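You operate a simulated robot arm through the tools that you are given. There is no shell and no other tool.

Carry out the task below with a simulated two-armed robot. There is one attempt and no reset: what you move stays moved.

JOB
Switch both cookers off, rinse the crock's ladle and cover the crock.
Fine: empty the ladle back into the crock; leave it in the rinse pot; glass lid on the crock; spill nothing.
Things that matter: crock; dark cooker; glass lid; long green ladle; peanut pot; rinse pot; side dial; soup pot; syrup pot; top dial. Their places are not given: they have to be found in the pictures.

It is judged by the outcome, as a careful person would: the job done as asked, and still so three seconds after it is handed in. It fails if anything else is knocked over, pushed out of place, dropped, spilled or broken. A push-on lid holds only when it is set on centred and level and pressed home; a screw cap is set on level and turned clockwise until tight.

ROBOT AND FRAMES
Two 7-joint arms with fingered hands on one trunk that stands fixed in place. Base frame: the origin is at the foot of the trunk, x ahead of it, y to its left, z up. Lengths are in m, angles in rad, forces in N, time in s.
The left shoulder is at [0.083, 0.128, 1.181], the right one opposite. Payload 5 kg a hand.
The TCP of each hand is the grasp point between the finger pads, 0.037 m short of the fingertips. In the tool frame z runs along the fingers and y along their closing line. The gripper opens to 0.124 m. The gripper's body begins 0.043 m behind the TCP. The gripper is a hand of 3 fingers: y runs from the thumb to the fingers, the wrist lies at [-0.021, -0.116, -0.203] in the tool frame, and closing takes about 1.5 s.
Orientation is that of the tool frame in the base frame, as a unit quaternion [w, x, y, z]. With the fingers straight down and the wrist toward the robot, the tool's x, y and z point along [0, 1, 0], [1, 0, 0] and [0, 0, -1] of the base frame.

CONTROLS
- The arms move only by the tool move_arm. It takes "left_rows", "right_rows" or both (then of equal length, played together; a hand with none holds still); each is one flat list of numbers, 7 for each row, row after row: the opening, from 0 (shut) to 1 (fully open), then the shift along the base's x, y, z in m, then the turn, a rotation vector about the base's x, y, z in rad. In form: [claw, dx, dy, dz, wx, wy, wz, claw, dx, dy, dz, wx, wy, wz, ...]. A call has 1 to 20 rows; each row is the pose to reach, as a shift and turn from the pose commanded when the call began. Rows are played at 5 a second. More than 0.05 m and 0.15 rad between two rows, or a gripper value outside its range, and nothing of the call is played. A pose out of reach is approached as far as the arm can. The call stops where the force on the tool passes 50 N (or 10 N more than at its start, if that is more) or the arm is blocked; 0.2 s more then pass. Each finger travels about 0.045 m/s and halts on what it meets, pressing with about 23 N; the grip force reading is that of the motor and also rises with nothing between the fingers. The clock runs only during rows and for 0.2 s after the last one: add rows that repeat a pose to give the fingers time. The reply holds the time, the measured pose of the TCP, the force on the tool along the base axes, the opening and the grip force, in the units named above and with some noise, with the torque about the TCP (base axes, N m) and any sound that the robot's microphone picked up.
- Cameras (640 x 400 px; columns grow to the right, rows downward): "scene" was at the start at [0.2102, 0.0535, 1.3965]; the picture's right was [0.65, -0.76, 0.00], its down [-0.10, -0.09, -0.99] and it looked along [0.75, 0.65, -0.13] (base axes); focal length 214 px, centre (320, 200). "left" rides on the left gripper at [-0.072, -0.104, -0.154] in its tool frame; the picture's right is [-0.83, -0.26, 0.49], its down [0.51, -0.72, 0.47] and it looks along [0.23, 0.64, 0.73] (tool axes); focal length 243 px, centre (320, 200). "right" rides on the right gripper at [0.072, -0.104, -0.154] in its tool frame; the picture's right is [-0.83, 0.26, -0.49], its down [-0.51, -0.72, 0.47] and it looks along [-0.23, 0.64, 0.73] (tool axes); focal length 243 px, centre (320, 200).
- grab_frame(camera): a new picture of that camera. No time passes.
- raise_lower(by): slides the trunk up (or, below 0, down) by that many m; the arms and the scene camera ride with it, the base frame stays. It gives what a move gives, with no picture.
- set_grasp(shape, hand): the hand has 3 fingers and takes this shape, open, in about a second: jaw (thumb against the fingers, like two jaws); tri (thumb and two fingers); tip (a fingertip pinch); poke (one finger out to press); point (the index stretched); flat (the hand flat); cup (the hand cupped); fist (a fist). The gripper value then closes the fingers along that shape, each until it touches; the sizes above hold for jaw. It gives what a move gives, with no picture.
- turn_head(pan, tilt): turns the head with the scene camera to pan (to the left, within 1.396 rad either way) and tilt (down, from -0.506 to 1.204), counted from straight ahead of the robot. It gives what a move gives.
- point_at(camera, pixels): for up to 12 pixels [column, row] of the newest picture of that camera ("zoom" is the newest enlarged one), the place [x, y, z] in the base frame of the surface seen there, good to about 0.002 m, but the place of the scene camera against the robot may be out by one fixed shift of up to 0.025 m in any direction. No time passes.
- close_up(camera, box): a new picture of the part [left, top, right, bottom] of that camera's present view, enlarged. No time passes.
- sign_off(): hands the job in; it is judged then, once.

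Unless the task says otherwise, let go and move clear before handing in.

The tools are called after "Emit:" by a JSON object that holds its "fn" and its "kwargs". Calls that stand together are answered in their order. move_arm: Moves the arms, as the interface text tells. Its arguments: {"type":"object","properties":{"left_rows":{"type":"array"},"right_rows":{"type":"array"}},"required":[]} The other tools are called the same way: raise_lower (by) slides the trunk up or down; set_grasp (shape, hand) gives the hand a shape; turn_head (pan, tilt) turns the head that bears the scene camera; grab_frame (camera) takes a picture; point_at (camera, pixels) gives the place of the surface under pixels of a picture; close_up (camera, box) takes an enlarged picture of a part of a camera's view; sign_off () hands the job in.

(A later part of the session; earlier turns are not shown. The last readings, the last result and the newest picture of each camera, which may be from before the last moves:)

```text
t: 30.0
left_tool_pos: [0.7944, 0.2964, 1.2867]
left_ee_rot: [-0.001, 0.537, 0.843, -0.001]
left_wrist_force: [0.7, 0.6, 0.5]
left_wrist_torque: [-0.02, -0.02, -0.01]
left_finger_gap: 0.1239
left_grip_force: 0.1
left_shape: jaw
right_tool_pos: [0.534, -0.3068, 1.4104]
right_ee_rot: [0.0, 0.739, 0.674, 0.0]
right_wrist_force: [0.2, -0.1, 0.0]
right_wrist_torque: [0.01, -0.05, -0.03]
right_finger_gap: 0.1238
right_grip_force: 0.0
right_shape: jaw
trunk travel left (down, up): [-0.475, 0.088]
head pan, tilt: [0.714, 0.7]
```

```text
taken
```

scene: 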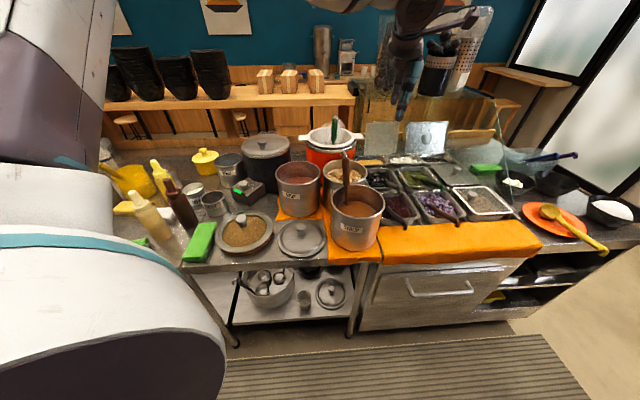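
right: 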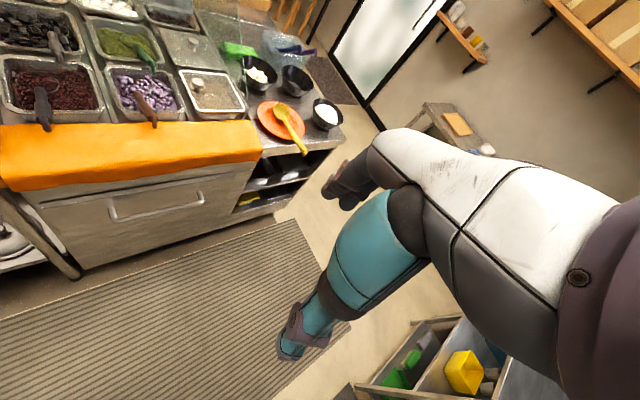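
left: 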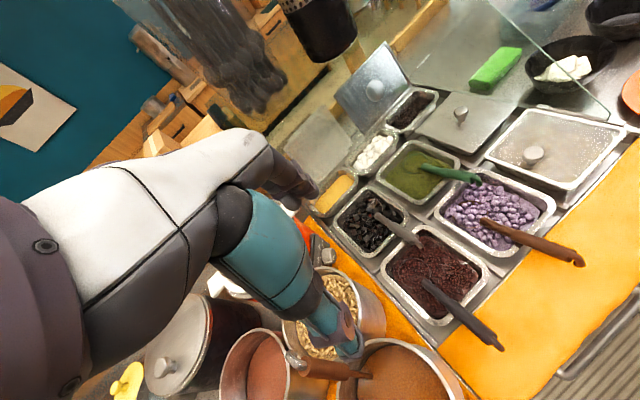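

Now I'll carry the left hand back over the pots (fingertips at 1.25, above both ladle tops) to a spot where it can look down on the top dial and dark cooker.

Emit:
{"fn": "move_arm", "kwargs": {"left_rows": [1, -0.0358, 0.0276, 0, 0, 0, 0.0317, 1, -0.0716, 0.0553, 0, 0, 0, 0.0635, 1, -0.1075, 0.0829, 0, 0, 0, 0.0952, 1, -0.1433, 0.1105, 0, 0, 0, 0.1269, 1, -0.1791, 0.1382, 0, 0, 0, 0.1586, 1, -0.2149, 0.1658, 0, 0, 0, 0.1904, 1, -0.2507, 0.1935, 0, 0, 0, 0.2221, 1, -0.2865, 0.2211, 0, 0, 0, 0.2538, 1, -0.3224, 0.2487, 0, 0, 0, 0.2855, 1, -0.3582, 0.2764, 0, 0, 0, 0.3173, 1, -0.394, 0.304, 0, 0, 0, 0.349]}}

Emit:
{"fn": "grab_frame", "kwargs": {"camera": "left"}}

Emit:
{"fn": "grab_frame", "kwargs": {"camera": "scene"}}

```text
t: 32.4
left_tool_pos: [0.3989, 0.6015, 1.2869]
left_ee_rot: [0.0, 0.383, 0.924, 0.0]
left_wrist_force: [-0.4, -0.2, -0.4]
left_wrist_torque: [-0.03, -0.03, 0.0]
left_finger_gap: 0.1238
left_grip_force: 0.1
left_shape: jaw
right_tool_pos: [0.5318, -0.3054, 1.4106]
right_ee_rot: [0.001, 0.74, 0.672, 0.0]
right_wrist_force: [-0.2, -0.5, 0.3]
right_wrist_torque: [-0.01, -0.02, 0.02]
right_finger_gap: 0.1238
right_grip_force: 0.0
right_shape: jaw
trunk travel left (down, up): [-0.475, 0.088]
head pan, tilt: [0.714, 0.7]
```

```text
taken
```

left: 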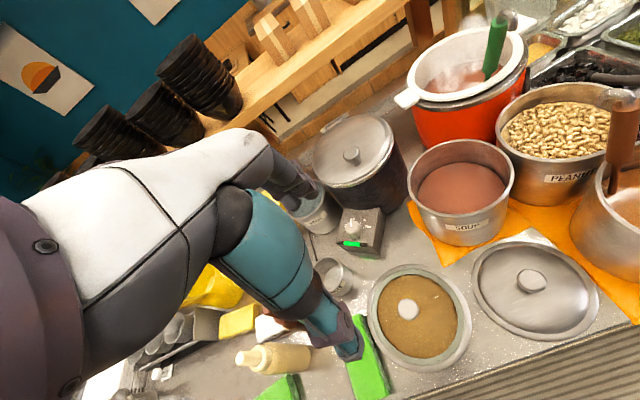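

```text
taken
```

scene: 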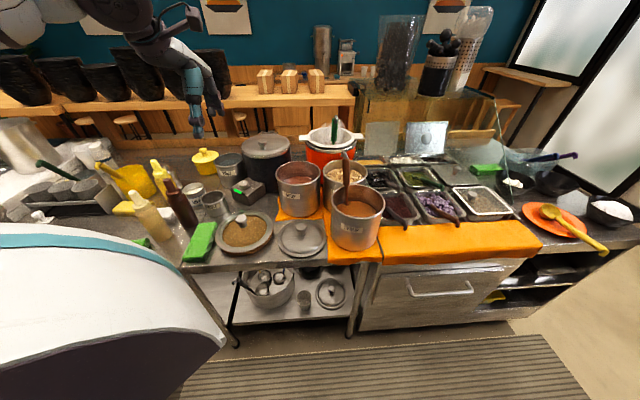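

A good view: top dial at (352,228), dark cooker lid (352,150), glass lid (418,312). Measuring the dial, the cooker's lid edge and the rinse pot.

Emit:
{"fn": "close_up", "kwargs": {"camera": "left", "box": [280, 110, 424, 260]}}

Emit:
{"fn": "point_at", "kwargs": {"camera": "zoom", "pixels": [[200, 160], [260, 215], [350, 195], [395, 150], [405, 60], [270, 40], [330, 115], [370, 240], [300, 300], [325, 255], [240, 265], [120, 230]]}}

Emit:
{"fn": "close_up", "kwargs": {"camera": "left", "box": [330, 200, 394, 260]}}

Emit:
{"fn": "point_at", "kwargs": {"camera": "zoom", "pixels": [[225, 165], [185, 165], [260, 165], [222, 125], [228, 195], [195, 150], [250, 140], [160, 180], [300, 100], [390, 120], [340, 250], [150, 250]]}}

```text
2.67 times, centred on (352, 185) of left
```

zoom: 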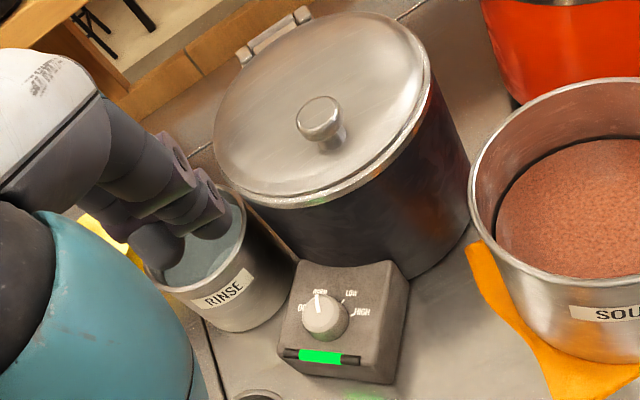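

```text
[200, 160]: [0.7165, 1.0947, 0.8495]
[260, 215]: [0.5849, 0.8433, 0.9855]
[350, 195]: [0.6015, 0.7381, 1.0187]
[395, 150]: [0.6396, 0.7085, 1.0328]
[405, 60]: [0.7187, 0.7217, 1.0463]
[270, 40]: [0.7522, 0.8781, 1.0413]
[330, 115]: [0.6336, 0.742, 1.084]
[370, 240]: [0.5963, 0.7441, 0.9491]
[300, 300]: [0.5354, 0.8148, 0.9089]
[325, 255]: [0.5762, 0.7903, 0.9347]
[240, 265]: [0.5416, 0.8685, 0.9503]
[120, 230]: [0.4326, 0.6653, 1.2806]
```

```text
6.67 times, centred on (362, 230) of left
```

zoom: 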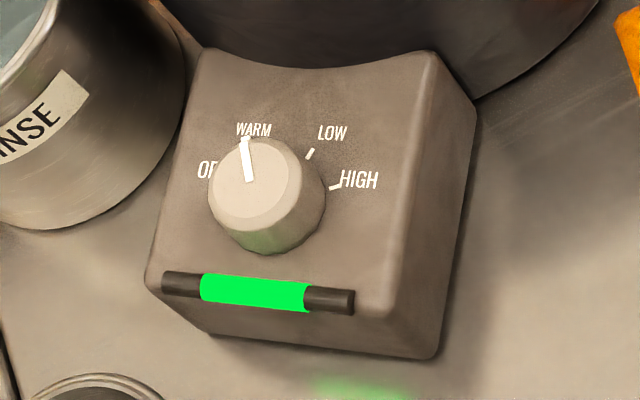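

```text
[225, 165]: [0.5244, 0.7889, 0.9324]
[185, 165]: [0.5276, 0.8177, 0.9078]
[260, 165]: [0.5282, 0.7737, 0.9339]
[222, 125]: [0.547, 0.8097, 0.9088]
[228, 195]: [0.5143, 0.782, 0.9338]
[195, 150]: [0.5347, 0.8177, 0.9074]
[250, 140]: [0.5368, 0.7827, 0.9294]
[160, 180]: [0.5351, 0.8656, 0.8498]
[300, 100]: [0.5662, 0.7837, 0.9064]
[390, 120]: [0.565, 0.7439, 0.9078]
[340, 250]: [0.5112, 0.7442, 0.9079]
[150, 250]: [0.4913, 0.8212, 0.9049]
```

The top dial's centre is (0.521, 0.776), knob top z 0.934, box top z 0.9075; the cooker wall is about 56 mm away, too tight for a full pinch. I'll use the proven flat-finger swipe on the knob's left side; first I'll take the flat shape and measure the waste cup.

Emit:
{"fn": "point_at", "kwargs": {"camera": "left", "pixels": [[333, 262], [333, 290], [318, 275], [350, 270], [402, 308], [418, 265], [375, 330], [462, 330], [430, 365], [300, 205], [325, 195], [345, 225]]}}

Emit:
{"fn": "set_grasp", "kwargs": {"hand": "left", "shape": "flat"}}

Emit:
{"fn": "move_arm", "kwargs": {"left_rows": [1, 0.005, 0.025, -0.03, 0, 0, 0.064, 1, 0.01, 0.05, -0.065, 0, 0, 0.128, 1, 0.015, 0.075, -0.1, 0, 0, 0.192, 1, 0.0204, 0.108, -0.13, 0, 0, 0.192]}}

Emit:
{"fn": "grab_frame", "kwargs": {"camera": "left"}}

Emit:
{"fn": "grab_frame", "kwargs": {"camera": "scene"}}

```text
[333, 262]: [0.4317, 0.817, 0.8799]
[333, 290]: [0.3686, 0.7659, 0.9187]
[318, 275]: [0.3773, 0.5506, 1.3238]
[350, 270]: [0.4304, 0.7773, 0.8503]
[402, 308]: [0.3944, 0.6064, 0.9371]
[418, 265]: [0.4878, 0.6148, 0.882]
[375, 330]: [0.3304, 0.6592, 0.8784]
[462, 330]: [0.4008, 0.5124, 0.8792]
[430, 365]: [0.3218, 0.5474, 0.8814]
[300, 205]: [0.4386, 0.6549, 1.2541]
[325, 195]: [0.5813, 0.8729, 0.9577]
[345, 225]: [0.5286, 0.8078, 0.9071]
```

```text
t: 33.3
left_tool_pos: [0.3989, 0.6003, 1.2861]
left_ee_rot: [0.0, 0.383, 0.924, 0.001]
left_wrist_force: [-0.4, 0.3, 0.5]
left_wrist_torque: [-0.03, -0.01, 0.01]
left_finger_gap: 0.1191
left_grip_force: 0.1
left_shape: flat
right_tool_pos: [0.5329, -0.3077, 1.4112]
right_ee_rot: [0.001, 0.739, 0.673, -0.001]
right_wrist_force: [-0.3, 0.5, 0.6]
right_wrist_torque: [0.0, 0.01, -0.03]
right_finger_gap: 0.1236
right_grip_force: 0.0
right_shape: jaw
trunk travel left (down, up): [-0.475, 0.088]
head pan, tilt: [0.714, 0.7]
```

```text
t: 34.3
left_tool_pos: [0.4205, 0.7102, 1.157]
left_ee_rot: [0.0, 0.292, 0.956, -0.001]
left_wrist_force: [0.5, 0.7, 0.7]
left_wrist_torque: [-0.02, 0.02, 0.0]
left_finger_gap: 0.0
left_grip_force: 0.1
left_shape: flat
right_tool_pos: [0.5332, -0.3048, 1.4102]
right_ee_rot: [0.001, 0.739, 0.673, -0.001]
right_wrist_force: [-1.5, 0.5, -0.1]
right_wrist_torque: [0.0, -0.02, 0.02]
right_finger_gap: 0.1238
right_grip_force: 0.1
right_shape: jaw
trunk travel left (down, up): [-0.475, 0.088]
head pan, tilt: [0.714, 0.7]
```

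```text
taken
```

left: 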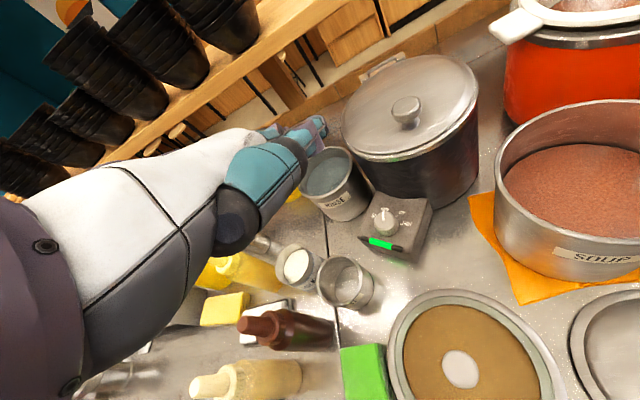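

```text
taken
```

scene: 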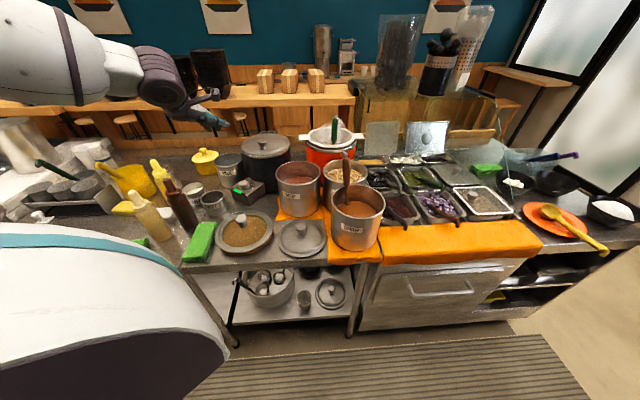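

The dial (382,222) and rinse pot (333,185) are in clear view. Now I'll tilt the hand slightly and lower it to a hover beside the dial.

Emit:
{"fn": "point_at", "kwargs": {"camera": "left", "pixels": [[302, 178], [330, 150], [352, 165], [335, 203], [310, 198], [330, 180], [386, 217], [371, 225], [398, 222], [405, 100], [345, 135], [475, 85]]}}

Emit:
{"fn": "move_arm", "kwargs": {"left_rows": [1, 0, 0, -0.03, -0.0724, 0.0488, 0, 1, 0, 0, -0.07, -0.1447, 0.0976, 0, 1, 0, 0, -0.11, -0.1447, 0.0976, 0, 1, 0, 0, -0.157, -0.1447, 0.0976, 0, 1, 0, 0, -0.157, -0.1447, 0.0976, 0]}}

Emit:
{"fn": "grab_frame", "kwargs": {"camera": "left"}}

Emit:
{"fn": "close_up", "kwargs": {"camera": "scene", "box": [170, 90, 330, 210]}}

```text
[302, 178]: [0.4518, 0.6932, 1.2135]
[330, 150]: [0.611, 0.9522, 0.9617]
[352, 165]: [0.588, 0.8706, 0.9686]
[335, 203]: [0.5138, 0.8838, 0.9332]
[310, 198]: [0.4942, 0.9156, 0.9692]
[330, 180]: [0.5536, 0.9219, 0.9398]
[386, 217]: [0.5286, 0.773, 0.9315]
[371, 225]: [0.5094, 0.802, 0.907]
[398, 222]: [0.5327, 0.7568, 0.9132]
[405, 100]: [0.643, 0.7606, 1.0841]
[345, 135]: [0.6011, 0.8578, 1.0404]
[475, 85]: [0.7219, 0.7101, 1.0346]
```

```text
t: 35.5
left_tool_pos: [0.4208, 0.7075, 1.0014]
left_ee_rot: [-0.026, 0.292, 0.953, -0.083]
left_wrist_force: [0.2, 0.0, 0.4]
left_wrist_torque: [0.0, 0.04, -0.01]
left_finger_gap: 0.0
left_grip_force: 0.1
left_shape: flat
right_tool_pos: [0.5322, -0.3059, 1.4114]
right_ee_rot: [0.001, 0.739, 0.674, 0.001]
right_wrist_force: [-0.3, 0.1, -0.2]
right_wrist_torque: [0.03, 0.0, 0.01]
right_finger_gap: 0.1237
right_grip_force: 0.0
right_shape: jaw
trunk travel left (down, up): [-0.475, 0.088]
head pan, tilt: [0.714, 0.7]
```

```text
taken
```

left: 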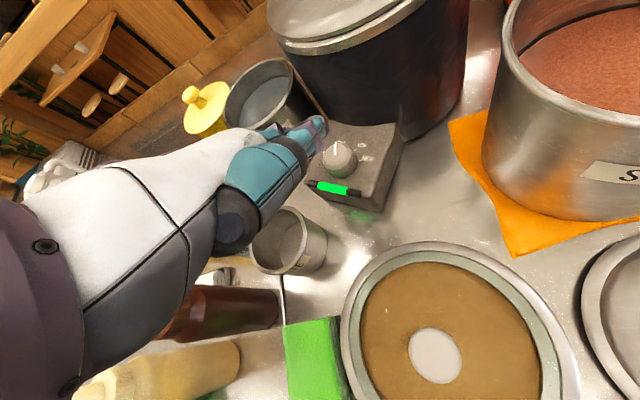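

```text
3.33 times, centred on (250, 150) of scene
```

zoom: 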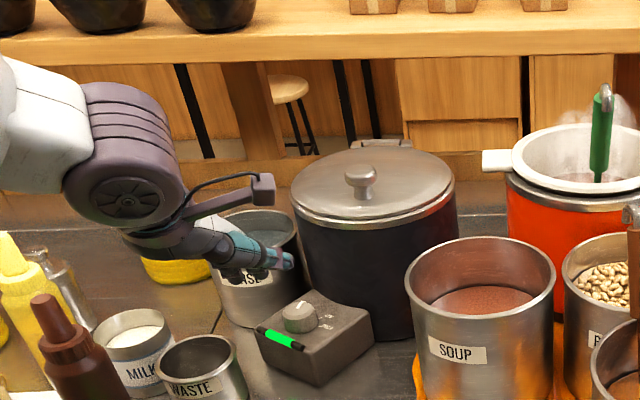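

The hand hovers beside the dial. I'll zoom in with the scene camera to see where the fingertips are against the knob.

Emit:
{"fn": "close_up", "kwargs": {"camera": "scene", "box": [210, 155, 274, 195]}}

Emit:
{"fn": "point_at", "kwargs": {"camera": "zoom", "pixels": [[180, 200], [200, 185], [100, 220], [120, 220], [330, 180], [330, 250], [220, 290]]}}

Emit:
{"fn": "close_up", "kwargs": {"camera": "left", "box": [240, 90, 400, 200]}}

```text
10.00 times, centred on (242, 175) of scene
```

zoom: 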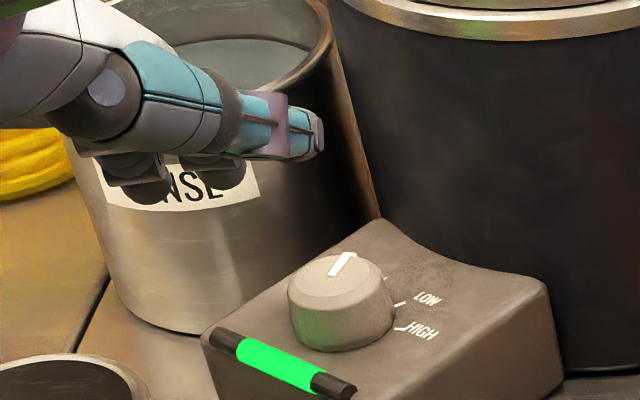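

```text
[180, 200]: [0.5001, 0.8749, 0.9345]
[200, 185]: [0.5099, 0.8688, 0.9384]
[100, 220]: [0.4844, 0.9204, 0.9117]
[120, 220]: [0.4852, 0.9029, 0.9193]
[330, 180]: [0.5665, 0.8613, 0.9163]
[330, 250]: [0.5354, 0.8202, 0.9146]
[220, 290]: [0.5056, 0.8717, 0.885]
```

```text
3.64 times, centred on (320, 145) of left
```

zoom: 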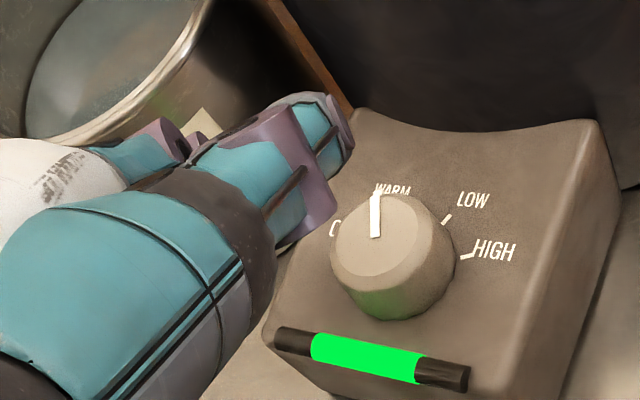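

Emit:
{"fn": "close_up", "kwargs": {"camera": "scene", "box": [210, 155, 274, 195]}}

Emit:
{"fn": "point_at", "kwargs": {"camera": "zoom", "pixels": [[228, 176], [226, 184], [150, 190], [148, 198], [308, 145], [318, 130], [290, 155], [270, 120], [335, 285], [335, 258]]}}

```text
10.00 times, centred on (242, 175) of scene
```

zoom: 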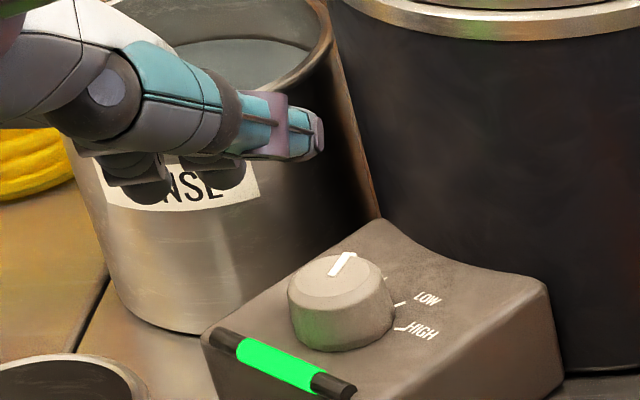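

```text
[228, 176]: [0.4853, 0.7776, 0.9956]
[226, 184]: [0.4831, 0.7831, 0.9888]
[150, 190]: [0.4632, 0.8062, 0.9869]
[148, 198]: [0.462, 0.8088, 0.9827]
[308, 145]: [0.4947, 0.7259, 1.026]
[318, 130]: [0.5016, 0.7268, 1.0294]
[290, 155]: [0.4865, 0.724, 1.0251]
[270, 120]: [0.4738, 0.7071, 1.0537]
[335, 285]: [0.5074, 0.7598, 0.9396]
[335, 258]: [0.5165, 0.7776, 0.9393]
```

Relative to the knob, the right fingertip is 33 mm to its left and level with its middle; the thumb clears the knob. I'll lower 62 mm in steps, watching for contact with the box top.

Emit:
{"fn": "move_arm", "kwargs": {"left_rows": [1, 0, 0, -0.02, 0, 0, 0, 1, 0, 0, -0.04, 0, 0, 0, 1, 0, 0, -0.052, 0, 0, 0, 1, 0, 0, -0.058, 0, 0, 0, 1, 0, 0, -0.062, 0, 0, 0]}}

Emit:
{"fn": "close_up", "kwargs": {"camera": "scene", "box": [210, 155, 274, 195]}}

Emit:
{"fn": "close_up", "kwargs": {"camera": "left", "box": [240, 60, 400, 160]}}

```text
t: 36.7
left_tool_pos: [0.4194, 0.708, 0.9393]
left_ee_rot: [-0.026, 0.292, 0.953, -0.084]
left_wrist_force: [-0.2, -0.1, -0.7]
left_wrist_torque: [0.04, -0.01, 0.01]
left_finger_gap: 0.0
left_grip_force: 0.1
left_shape: flat
right_tool_pos: [0.5322, -0.3075, 1.4105]
right_ee_rot: [0.0, 0.739, 0.673, 0.0]
right_wrist_force: [-0.8, -0.3, -0.9]
right_wrist_torque: [-0.04, -0.02, 0.03]
right_finger_gap: 0.1239
right_grip_force: 0.2
right_shape: jaw
trunk travel left (down, up): [-0.475, 0.088]
head pan, tilt: [0.714, 0.7]
```

```text
10.00 times, centred on (242, 175) of scene
```

zoom: 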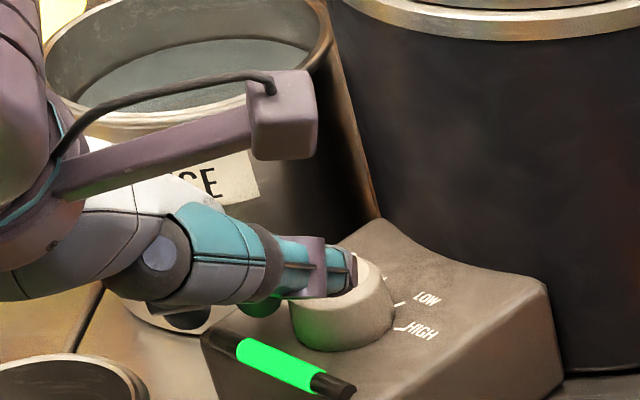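

```text
4.00 times, centred on (320, 110) of left
```

zoom: 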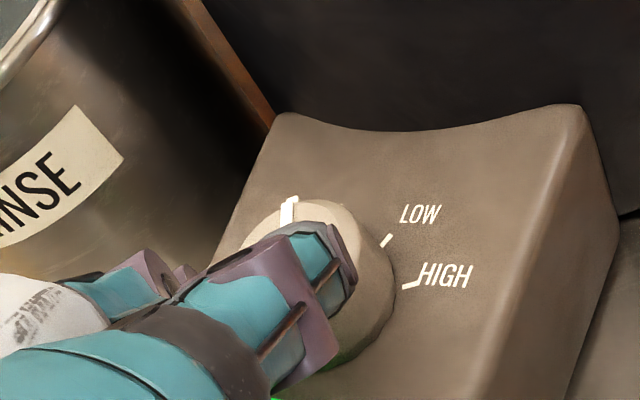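

Lowered with no contact. Now press against the knob's left side and swipe back toward the robot along the arc.

Emit:
{"fn": "move_arm", "kwargs": {"left_rows": [1, 0.0045, -0.0047, 0, 0, 0, 0, 1, 0.0091, -0.0094, 0, 0, 0, 0, 1, 0.006, -0.0116, 0, 0, 0, 0, 1, 0.0033, -0.0144, 0, 0, 0, 0, 1, 0.0012, -0.0175, 0, 0, 0, 0]}}

Emit:
{"fn": "close_up", "kwargs": {"camera": "left", "box": [240, 60, 400, 160]}}

```text
t: 37.9
left_tool_pos: [0.4211, 0.691, 0.9387]
left_ee_rot: [-0.025, 0.291, 0.953, -0.084]
left_wrist_force: [-2.3, 4.4, 2.5]
left_wrist_torque: [0.31, -0.15, 0.55]
left_finger_gap: 0.1188
left_grip_force: 0.1
left_shape: flat
right_tool_pos: [0.5316, -0.3061, 1.4105]
right_ee_rot: [0.001, 0.739, 0.674, 0.001]
right_wrist_force: [0.4, 0.2, -0.8]
right_wrist_torque: [-0.01, -0.07, 0.0]
right_finger_gap: 0.1238
right_grip_force: 0.1
right_shape: jaw
trunk travel left (down, up): [-0.475, 0.088]
head pan, tilt: [0.714, 0.7]
```

```text
4.00 times, centred on (320, 110) of left
```

zoom: 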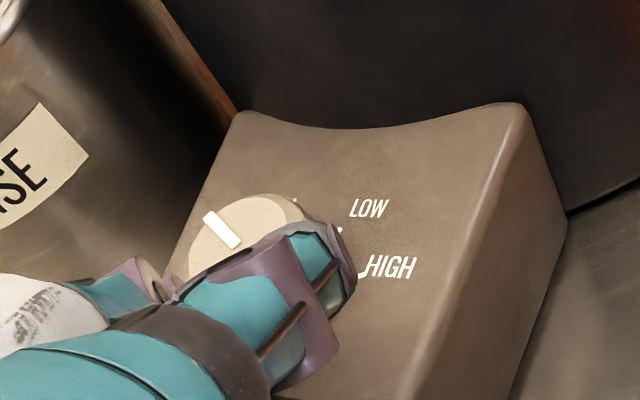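

The pointer has clearly turned toward OFF. I'll check the LED with the scene camera, then finish the stroke a little.

Emit:
{"fn": "move_arm", "kwargs": {"left_rows": [1, -0.0016, -0.0036, 0, 0, 0, 0, 1, -0.0022, -0.0055, 0, 0, 0, 0]}}

Emit:
{"fn": "close_up", "kwargs": {"camera": "left", "box": [240, 60, 400, 160]}}

Emit:
{"fn": "close_up", "kwargs": {"camera": "scene", "box": [210, 155, 274, 195]}}

```text
t: 38.5
left_tool_pos: [0.4182, 0.6842, 0.9392]
left_ee_rot: [-0.025, 0.292, 0.952, -0.083]
left_wrist_force: [-2.5, 5.7, 3.6]
left_wrist_torque: [0.54, -0.19, 0.62]
left_finger_gap: 0.1189
left_grip_force: 0.0
left_shape: flat
right_tool_pos: [0.532, -0.3055, 1.411]
right_ee_rot: [0.0, 0.739, 0.673, 0.0]
right_wrist_force: [-0.2, -0.4, 0.0]
right_wrist_torque: [-0.05, 0.0, 0.02]
right_finger_gap: 0.1238
right_grip_force: 0.0
right_shape: jaw
trunk travel left (down, up): [-0.475, 0.088]
head pan, tilt: [0.714, 0.7]
```

```text
4.00 times, centred on (320, 110) of left
```

zoom: 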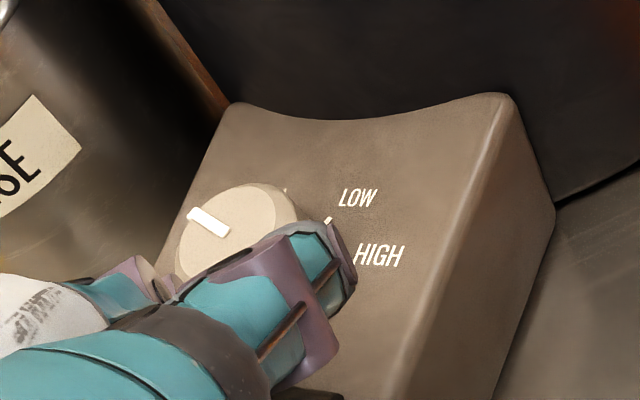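

```text
10.00 times, centred on (242, 175) of scene
```

zoom: 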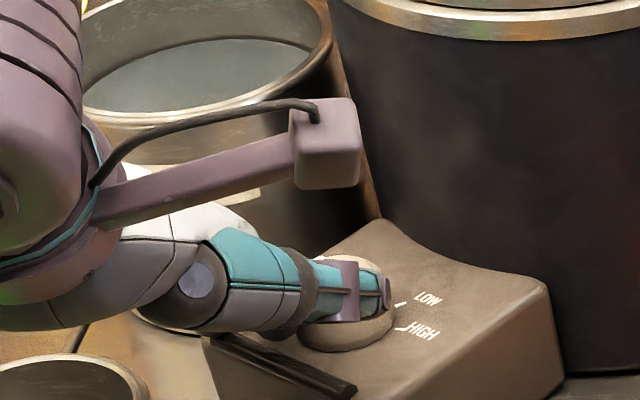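

The green indicator is now dark. I'll back the finger off the knob and lift to verify.

Emit:
{"fn": "move_arm", "kwargs": {"left_rows": [1, -0.008, 0.0055, 0.002, 0, 0, 0, 1, -0.012, 0.008, 0.02, 0, 0, 0, 1, -0.015, 0.005, 0.06, 0, 0, 0, 1, -0.015, 0.003, 0.1, 0, 0, 0, 1, -0.015, 0.0, 0.14, 0, 0, 0, 1, -0.015, 0, 0.18, 0, 0, 0]}}

Emit:
{"fn": "grab_frame", "kwargs": {"camera": "left"}}

Emit:
{"fn": "close_up", "kwargs": {"camera": "left", "box": [340, 170, 436, 250]}}

Emit:
{"fn": "close_up", "kwargs": {"camera": "scene", "box": [170, 90, 330, 210]}}

```text
t: 39.9
left_tool_pos: [0.4032, 0.6819, 1.1204]
left_ee_rot: [-0.025, 0.292, 0.952, -0.083]
left_wrist_force: [-0.1, 0.0, -0.3]
left_wrist_torque: [0.02, 0.02, -0.02]
left_finger_gap: 0.119
left_grip_force: 0.1
left_shape: flat
right_tool_pos: [0.5319, -0.3085, 1.4093]
right_ee_rot: [0.0, 0.739, 0.674, 0.001]
right_wrist_force: [-0.2, -0.5, -0.1]
right_wrist_torque: [0.05, -0.01, 0.01]
right_finger_gap: 0.1236
right_grip_force: 0.1
right_shape: jaw
trunk travel left (down, up): [-0.475, 0.088]
head pan, tilt: [0.714, 0.7]
```

```text
taken
```

left: 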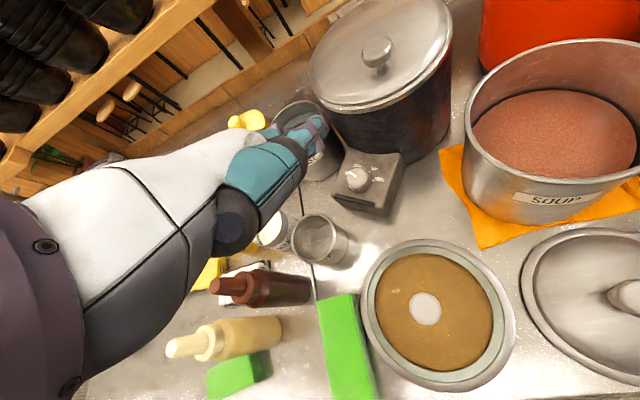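

```text
5.00 times, centred on (388, 210) of left
```

zoom: 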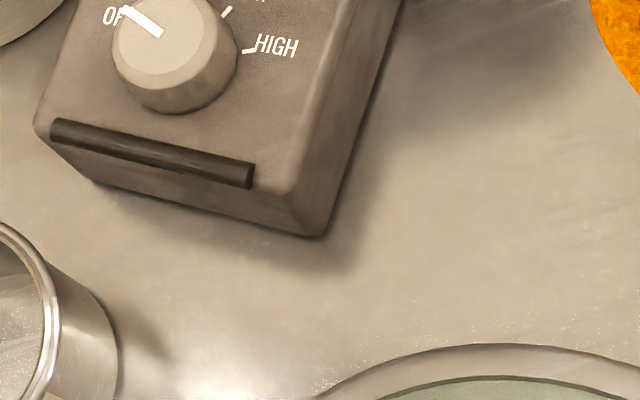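

```text
3.33 times, centred on (250, 150) of scene
```

zoom: 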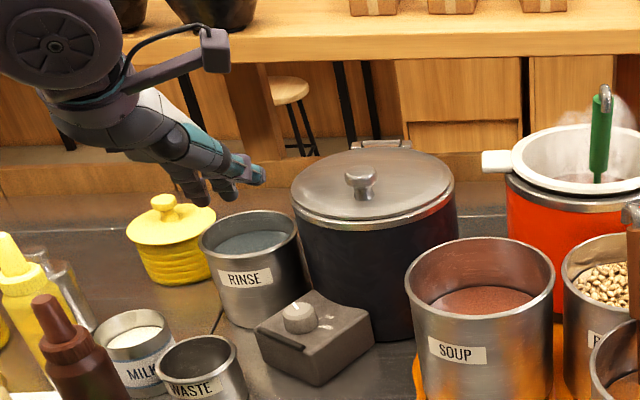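

The LED is dark. Zooming on the dial to check the pointer against OFF.

Emit:
{"fn": "close_up", "kwargs": {"camera": "left", "box": [330, 150, 394, 200]}}

Emit:
{"fn": "point_at", "kwargs": {"camera": "zoom", "pixels": [[305, 265], [255, 235], [225, 230], [340, 190], [400, 275]]}}

```text
8.00 times, centred on (362, 175) of left
```

zoom: 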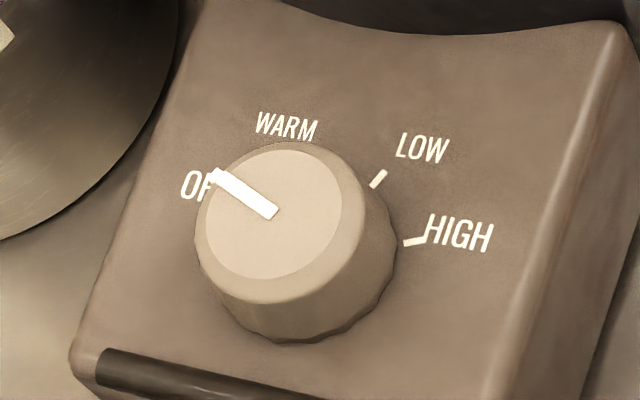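

```text
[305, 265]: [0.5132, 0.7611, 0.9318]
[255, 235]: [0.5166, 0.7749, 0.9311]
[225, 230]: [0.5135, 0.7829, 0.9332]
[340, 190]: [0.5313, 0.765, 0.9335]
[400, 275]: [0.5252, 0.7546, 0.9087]
```

Both dials are at OFF with dark indicators. Next is the ladle: I'll raise the hand, undo the tilt and set the jaw shape, then look at the green handle closely.

Emit:
{"fn": "move_arm", "kwargs": {"left_rows": [1, 0, 0, 0.045, 0.0724, -0.0488, 0, 1, 0, 0, 0.09, 0.1447, -0.0976, 0, 1, 0, 0, 0.13, 0.1447, -0.0976, 0, 1, 0, 0, 0.175, 0.1447, -0.0976, 0]}}

Emit:
{"fn": "set_grasp", "kwargs": {"hand": "left", "shape": "jaw"}}

Emit:
{"fn": "move_arm", "kwargs": {"left_rows": [1, 0.008, -0.039, 0, 0, 0, -0.09, 1, 0.016, -0.078, 0, 0, 0, -0.18, 1, 0.024, -0.117, 0, 0, 0, -0.27, 1, 0.032, -0.156, 0, 0, 0, -0.36, 1, 0.04, -0.195, 0, 0, 0, -0.454, 1, 0.047, -0.232, 0, 0, 0, -0.454]}}

Emit:
{"fn": "grab_frame", "kwargs": {"camera": "left"}}

```text
t: 40.9
left_tool_pos: [0.4029, 0.6837, 1.2934]
left_ee_rot: [0.0, 0.292, 0.956, 0.001]
left_wrist_force: [0.6, -0.1, 0.0]
left_wrist_torque: [0.05, -0.06, 0.03]
left_finger_gap: 0.1192
left_grip_force: 0.0
left_shape: flat
right_tool_pos: [0.5322, -0.3072, 1.4112]
right_ee_rot: [0.0, 0.739, 0.674, 0.001]
right_wrist_force: [-0.8, -1.1, -0.6]
right_wrist_torque: [0.0, -0.01, 0.01]
right_finger_gap: 0.1238
right_grip_force: 0.0
right_shape: jaw
trunk travel left (down, up): [-0.475, 0.088]
head pan, tilt: [0.714, 0.7]
```

```text
t: 41.8
left_tool_pos: [0.4046, 0.6853, 1.2917]
left_ee_rot: [0.0, 0.293, 0.956, 0.0]
left_wrist_force: [-0.8, 0.0, 0.7]
left_wrist_torque: [0.01, 0.04, -0.01]
left_finger_gap: 0.1237
left_grip_force: 0.1
left_shape: jaw
right_tool_pos: [0.5329, -0.3052, 1.4111]
right_ee_rot: [0.001, 0.739, 0.674, 0.001]
right_wrist_force: [0.2, 0.7, 0.0]
right_wrist_torque: [0.0, 0.04, -0.02]
right_finger_gap: 0.1237
right_grip_force: 0.1
right_shape: jaw
trunk travel left (down, up): [-0.475, 0.088]
head pan, tilt: [0.714, 0.7]
```

```text
t: 43.2
left_tool_pos: [0.4507, 0.452, 1.2925]
left_ee_rot: [-0.002, 0.501, 0.865, 0.0]
left_wrist_force: [0.4, -0.6, -0.4]
left_wrist_torque: [0.03, 0.02, 0.03]
left_finger_gap: 0.1236
left_grip_force: 0.1
left_shape: jaw
right_tool_pos: [0.5336, -0.3074, 1.4089]
right_ee_rot: [-0.001, 0.739, 0.674, 0.0]
right_wrist_force: [0.2, -0.1, 0.1]
right_wrist_torque: [0.02, 0.04, -0.01]
right_finger_gap: 0.1238
right_grip_force: 0.1
right_shape: jaw
trunk travel left (down, up): [-0.475, 0.088]
head pan, tilt: [0.714, 0.7]
```

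```text
taken
```

left: 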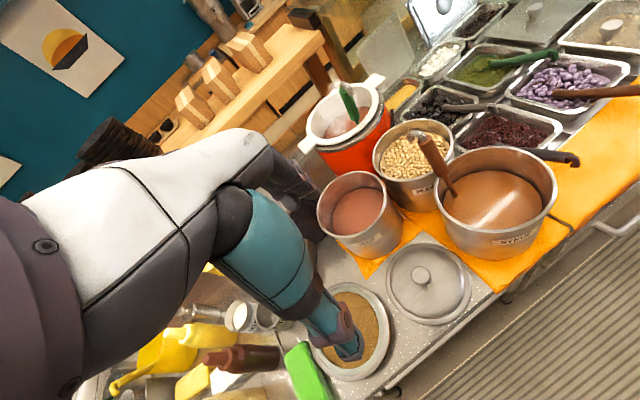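

The crock with its green-handled ladle is visible at (345,110). Zooming in to measure the handle axis, the hook and the crock rim.

Emit:
{"fn": "close_up", "kwargs": {"camera": "left", "box": [290, 60, 402, 180]}}

Emit:
{"fn": "close_up", "kwargs": {"camera": "left", "box": [322, 70, 386, 130]}}

```text
3.33 times, centred on (346, 120) of left
```

zoom: 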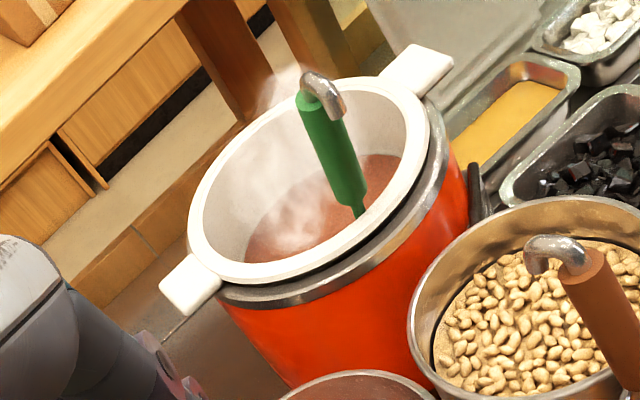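

```text
6.67 times, centred on (354, 100) of left
```

zoom: 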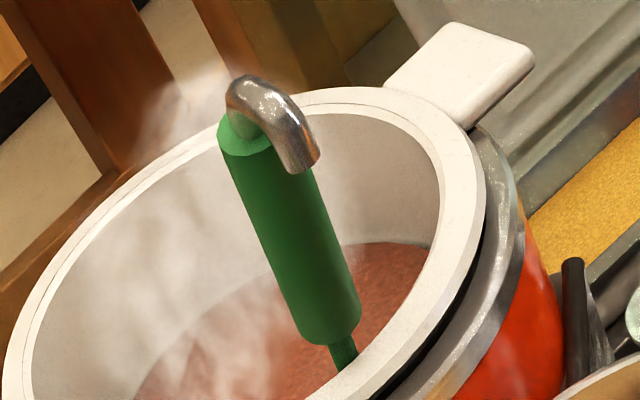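

Emit:
{"fn": "point_at", "kwargs": {"camera": "zoom", "pixels": [[245, 145], [225, 155], [262, 145], [285, 230], [255, 235], [310, 220], [325, 310], [300, 325], [350, 300], [343, 355], [270, 100], [305, 160]]}}

Emit:
{"fn": "close_up", "kwargs": {"camera": "left", "box": [290, 60, 402, 180]}}

Emit:
{"fn": "point_at", "kwargs": {"camera": "zoom", "pixels": [[190, 215], [235, 110], [330, 80], [400, 95], [425, 160], [360, 250], [270, 282], [215, 260], [190, 285], [418, 70], [360, 215], [290, 230]]}}

```text
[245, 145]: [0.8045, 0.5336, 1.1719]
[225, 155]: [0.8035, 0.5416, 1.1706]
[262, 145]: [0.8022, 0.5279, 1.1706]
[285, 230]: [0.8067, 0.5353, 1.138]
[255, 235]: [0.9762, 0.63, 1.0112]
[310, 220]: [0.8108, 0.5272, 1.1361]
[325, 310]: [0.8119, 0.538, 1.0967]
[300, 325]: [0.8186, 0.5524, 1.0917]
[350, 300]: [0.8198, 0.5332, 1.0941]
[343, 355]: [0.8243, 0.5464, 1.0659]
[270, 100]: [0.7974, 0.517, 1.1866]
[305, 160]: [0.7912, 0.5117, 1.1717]
```

```text
3.33 times, centred on (346, 120) of left
```

zoom: 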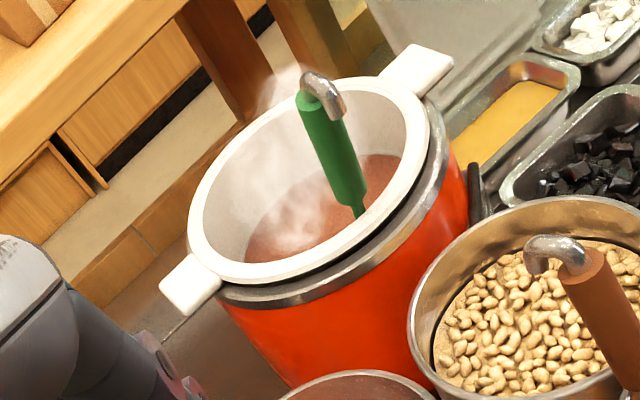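

```text
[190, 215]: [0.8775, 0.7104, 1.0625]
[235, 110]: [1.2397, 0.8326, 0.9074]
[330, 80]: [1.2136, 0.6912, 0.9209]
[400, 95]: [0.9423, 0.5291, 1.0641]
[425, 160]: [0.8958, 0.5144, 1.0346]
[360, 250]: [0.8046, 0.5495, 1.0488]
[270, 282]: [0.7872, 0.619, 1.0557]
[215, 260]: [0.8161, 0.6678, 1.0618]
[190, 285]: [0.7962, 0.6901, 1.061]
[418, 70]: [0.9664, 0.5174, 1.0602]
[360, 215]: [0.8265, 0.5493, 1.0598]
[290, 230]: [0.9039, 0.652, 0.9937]
```

The handle's axis runs from (0.805, 0.535, 1.172) down to (0.826, 0.548, 1.066), tilted about 13°, with the hook toward the robot's right. I'll grip it from above at z≈1.12 with the tool nearly parallel to it. First I'll raise the trunk for reach and move over it.

Emit:
{"fn": "raise_lower", "kwargs": {"by": 0.085}}

Emit:
{"fn": "move_arm", "kwargs": {"left_rows": [1, 0.042, 0.0113, 0, 0, 0, -0.0722, 1, 0.0835, 0.0227, 0, 0, 0, -0.1443, 1, 0.125, 0.034, 0, 0, 0, -0.2165, 1, 0.167, 0.0453, 0, 0, 0, -0.2887, 1, 0.2085, 0.0567, 0, 0, 0, -0.3608, 1, 0.25, 0.068, 0, 0, 0, -0.433]}}

Emit:
{"fn": "move_arm", "kwargs": {"left_rows": [1, 0.035, 0.007, -0.015, 0.0084, -0.0955, 0, 1, 0.07, 0.014, -0.035, 0.0167, -0.191, 0, 1, 0.1, 0.019, -0.06, 0.0167, -0.191, 0, 1, 0.115, 0.021, -0.085, 0.0167, -0.191, 0, 1, 0.115, 0.021, -0.085, 0.0167, -0.191, 0]}}

Emit:
{"fn": "grab_frame", "kwargs": {"camera": "left"}}

Emit:
{"fn": "grab_frame", "kwargs": {"camera": "scene"}}

```text
t: 44.4
left_tool_pos: [0.4536, 0.4541, 1.376]
left_ee_rot: [-0.001, 0.5, 0.866, -0.001]
left_wrist_force: [0.0, 0.5, -0.2]
left_wrist_torque: [0.0, 0.02, -0.02]
left_finger_gap: 0.1237
left_grip_force: 0.0
left_shape: jaw
right_tool_pos: [0.5341, -0.3065, 1.4938]
right_ee_rot: [-0.002, 0.739, 0.674, -0.001]
right_wrist_force: [1.5, 0.3, -0.1]
right_wrist_torque: [-0.05, 0.01, -0.02]
right_finger_gap: 0.1238
right_grip_force: 0.0
right_shape: jaw
trunk travel left (down, up): [-0.56, 0.003]
head pan, tilt: [0.714, 0.7]
```

```text
t: 45.8
left_tool_pos: [0.7048, 0.5195, 1.3754]
left_ee_rot: [-0.002, 0.675, 0.738, -0.001]
left_wrist_force: [0.1, -1.1, 0.0]
left_wrist_torque: [0.0, 0.06, -0.01]
left_finger_gap: 0.1239
left_grip_force: 0.1
left_shape: jaw
right_tool_pos: [0.5365, -0.3066, 1.4942]
right_ee_rot: [-0.001, 0.739, 0.673, -0.002]
right_wrist_force: [-0.2, 0.3, -1.7]
right_wrist_torque: [0.0, 0.03, 0.01]
right_finger_gap: 0.1237
right_grip_force: 0.1
right_shape: jaw
trunk travel left (down, up): [-0.56, 0.003]
head pan, tilt: [0.714, 0.7]
```

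```text
t: 47.0
left_tool_pos: [0.8159, 0.5415, 1.294]
left_ee_rot: [0.065, 0.672, 0.735, 0.07]
left_wrist_force: [0.0, 0.0, -0.1]
left_wrist_torque: [-0.01, -0.02, 0.01]
left_finger_gap: 0.1238
left_grip_force: 0.0
left_shape: jaw
right_tool_pos: [0.5332, -0.3066, 1.4964]
right_ee_rot: [0.001, 0.738, 0.674, 0.001]
right_wrist_force: [0.5, 0.7, 0.2]
right_wrist_torque: [-0.02, 0.02, 0.01]
right_finger_gap: 0.1236
right_grip_force: 0.0
right_shape: jaw
trunk travel left (down, up): [-0.56, 0.003]
head pan, tilt: [0.714, 0.7]
```

```text
taken
```

left: 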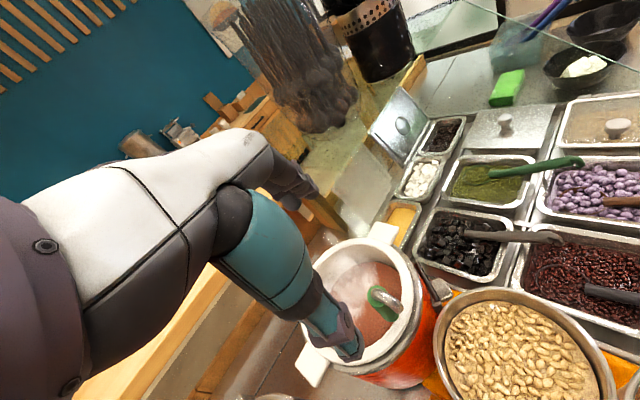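

```text
taken
```

scene: 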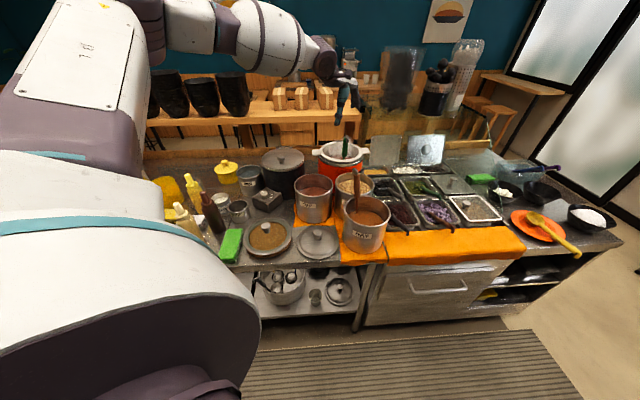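

The hand is above the ladle; the hook shows at left (387,298). I'll measure the handle top from here to fine-tune before descending.

Emit:
{"fn": "close_up", "kwargs": {"camera": "left", "box": [340, 260, 436, 340]}}

Emit:
{"fn": "point_at", "kwargs": {"camera": "zoom", "pixels": [[230, 200], [190, 215], [260, 235], [240, 270], [290, 260], [330, 280], [355, 330], [380, 250], [300, 310], [350, 310]]}}

Emit:
{"fn": "close_up", "kwargs": {"camera": "scene", "box": [300, 50, 396, 190]}}

```text
5.00 times, centred on (388, 300) of left
```

zoom: 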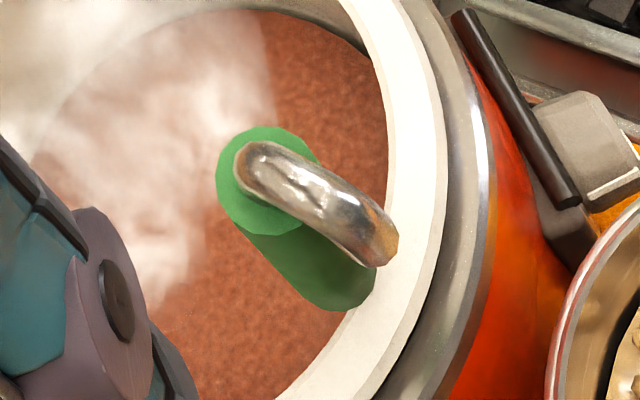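

```text
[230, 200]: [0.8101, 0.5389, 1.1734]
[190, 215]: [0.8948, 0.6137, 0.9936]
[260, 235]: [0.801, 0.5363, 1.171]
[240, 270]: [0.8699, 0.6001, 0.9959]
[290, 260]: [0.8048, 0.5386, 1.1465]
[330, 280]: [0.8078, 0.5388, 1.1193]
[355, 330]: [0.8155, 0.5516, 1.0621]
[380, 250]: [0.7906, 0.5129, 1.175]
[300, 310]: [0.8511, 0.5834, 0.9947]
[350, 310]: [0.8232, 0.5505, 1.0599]
```

```text
2.86 times, centred on (348, 120) of scene
```

zoom: 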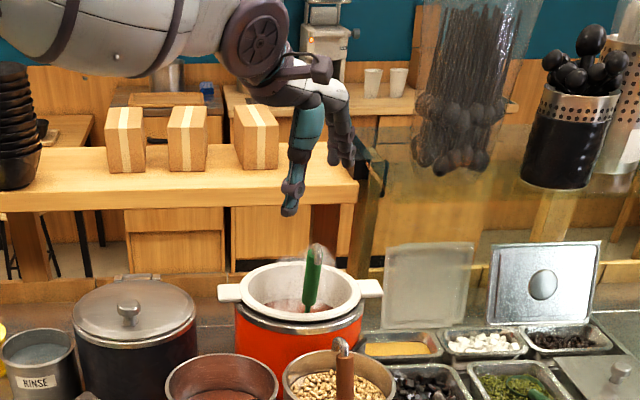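

The handle is about 25 mm thick, with its axis near (0.8165, 0.540) at z 1.14. I'll descend with the jaw open to z≈1.14, watching the force in case the hook meets the palm.

Emit:
{"fn": "move_arm", "kwargs": {"left_rows": [1, 0.001, -0.001, -0.04, 0, 0, 0, 1, 0.001, -0.001, -0.08, 0, 0, 0, 1, 0.001, -0.001, -0.115, 0, 0, 0, 1, 0.001, -0.001, -0.138, 0, 0, 0, 1, 0.001, -0.001, -0.152, 0, 0, 0, 1, 0.001, -0.001, -0.152, 0, 0, 0]}}

Emit:
{"fn": "grab_frame", "kwargs": {"camera": "left"}}

Emit:
{"fn": "close_up", "kwargs": {"camera": "scene", "box": [300, 80, 396, 190]}}

```text
t: 48.4
left_tool_pos: [0.8154, 0.5394, 1.1428]
left_ee_rot: [0.064, 0.671, 0.735, 0.071]
left_wrist_force: [-0.1, -1.3, 1.1]
left_wrist_torque: [0.0, 0.04, 0.0]
left_finger_gap: 0.124
left_grip_force: 0.0
left_shape: jaw
right_tool_pos: [0.5324, -0.3074, 1.4959]
right_ee_rot: [0.001, 0.738, 0.674, 0.0]
right_wrist_force: [-0.1, -0.1, -0.6]
right_wrist_torque: [0.01, -0.03, 0.03]
right_finger_gap: 0.1238
right_grip_force: 0.0
right_shape: jaw
trunk travel left (down, up): [-0.56, 0.003]
head pan, tilt: [0.714, 0.7]
```

```text
taken
```

left: 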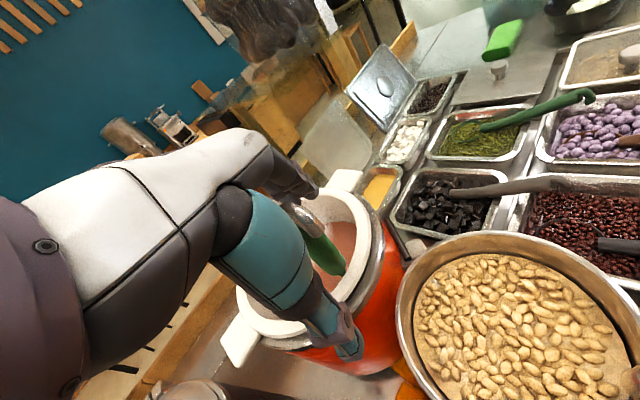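

```text
3.64 times, centred on (348, 135) of scene
```

zoom: 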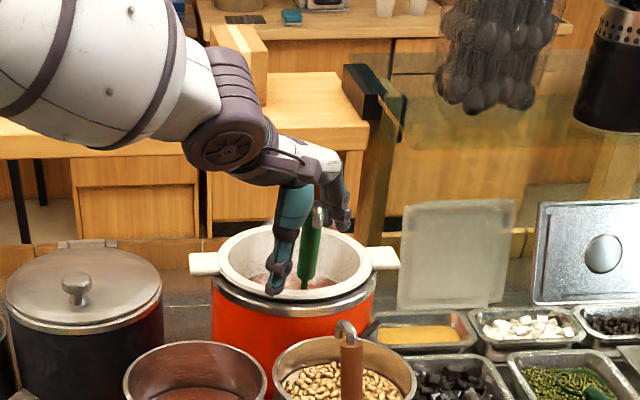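

The handle stands between thumb and fingers (left (320,245)) with no contact. Zooming in to check the side-to-side alignment before closing.

Emit:
{"fn": "close_up", "kwargs": {"camera": "left", "box": [260, 170, 372, 360]}}

Emit:
{"fn": "point_at", "kwargs": {"camera": "zoom", "pixels": [[335, 165], [345, 200], [360, 225], [310, 145], [290, 130], [250, 60], [330, 110], [370, 330], [330, 280]]}}

Emit:
{"fn": "close_up", "kwargs": {"camera": "scene", "box": [328, 120, 376, 170]}}

```text
2.11 times, centred on (316, 265) of left
```

zoom: 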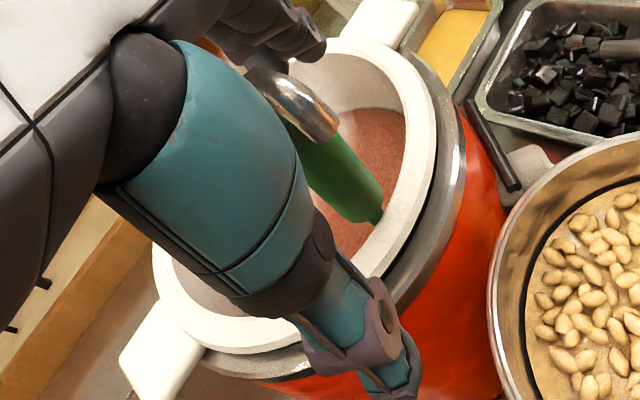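

```text
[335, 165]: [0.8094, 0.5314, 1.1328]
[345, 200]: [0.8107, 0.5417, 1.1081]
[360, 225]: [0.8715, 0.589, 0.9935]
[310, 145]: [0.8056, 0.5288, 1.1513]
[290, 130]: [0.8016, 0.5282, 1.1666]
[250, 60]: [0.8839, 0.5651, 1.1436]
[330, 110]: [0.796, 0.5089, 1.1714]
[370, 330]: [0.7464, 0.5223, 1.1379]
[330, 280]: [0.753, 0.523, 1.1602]
```

```text
8.00 times, centred on (352, 145) of scene
```

zoom: 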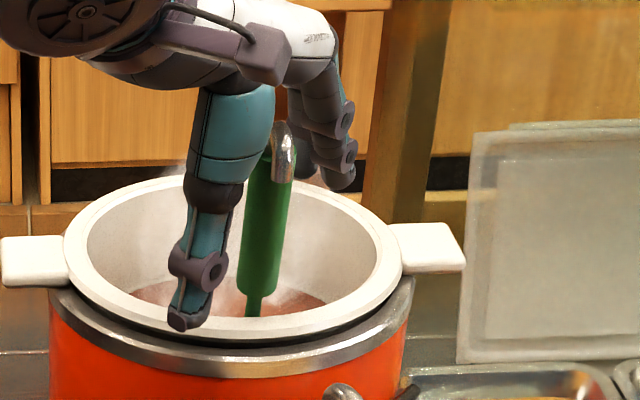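

Alignment is good (handle within 2 mm of the hand's centre plane; hook clear of the thumb). Closing the jaw on the handle.

Emit:
{"fn": "move_arm", "kwargs": {"left_rows": [0.7, 0, 0, 0, 0, 0, 0, 0.4, 0, 0, 0, 0, 0, 0, 0.1, 0, 0, 0, 0, 0, 0, 0, 0, 0, 0, 0, 0, 0, 0, 0, 0, 0, 0, 0, 0, 0, 0, 0, 0, 0, 0, 0, 0, 0, 0, 0, 0, 0, 0, 0, 0, 0, 0, 0, 0, 0, 0, 0, 0, 0, 0, 0, 0]}}

Emit:
{"fn": "close_up", "kwargs": {"camera": "left", "box": [260, 170, 372, 360]}}

Emit:
{"fn": "close_up", "kwargs": {"camera": "scene", "box": [328, 120, 376, 170]}}

```text
t: 50.4
left_tool_pos: [0.8161, 0.5409, 1.1431]
left_ee_rot: [0.065, 0.672, 0.734, 0.071]
left_wrist_force: [1.3, 0.0, 0.1]
left_wrist_torque: [0.04, -0.05, 0.02]
left_finger_gap: 0.0176
left_grip_force: 23.3
left_shape: jaw
right_tool_pos: [0.5333, -0.3058, 1.4945]
right_ee_rot: [0.0, 0.739, 0.673, 0.0]
right_wrist_force: [1.2, 0.2, 0.1]
right_wrist_torque: [0.02, -0.01, -0.02]
right_finger_gap: 0.1238
right_grip_force: 0.1
right_shape: jaw
trunk travel left (down, up): [-0.56, 0.003]
head pan, tilt: [0.714, 0.7]
```

```text
2.11 times, centred on (316, 265) of left
```

zoom: 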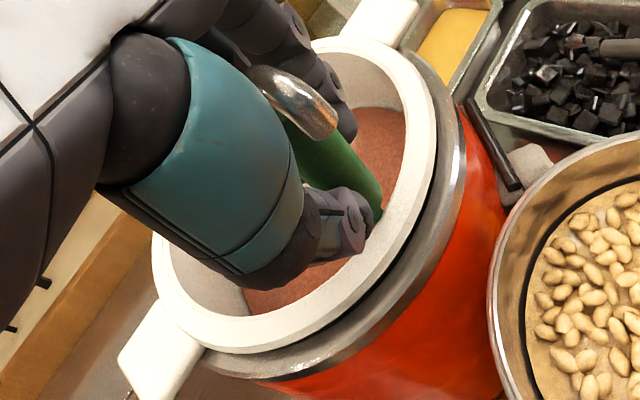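

```text
8.00 times, centred on (352, 145) of scene
```

zoom: 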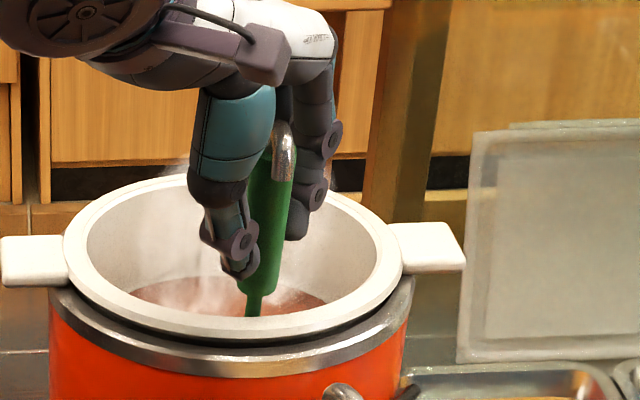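

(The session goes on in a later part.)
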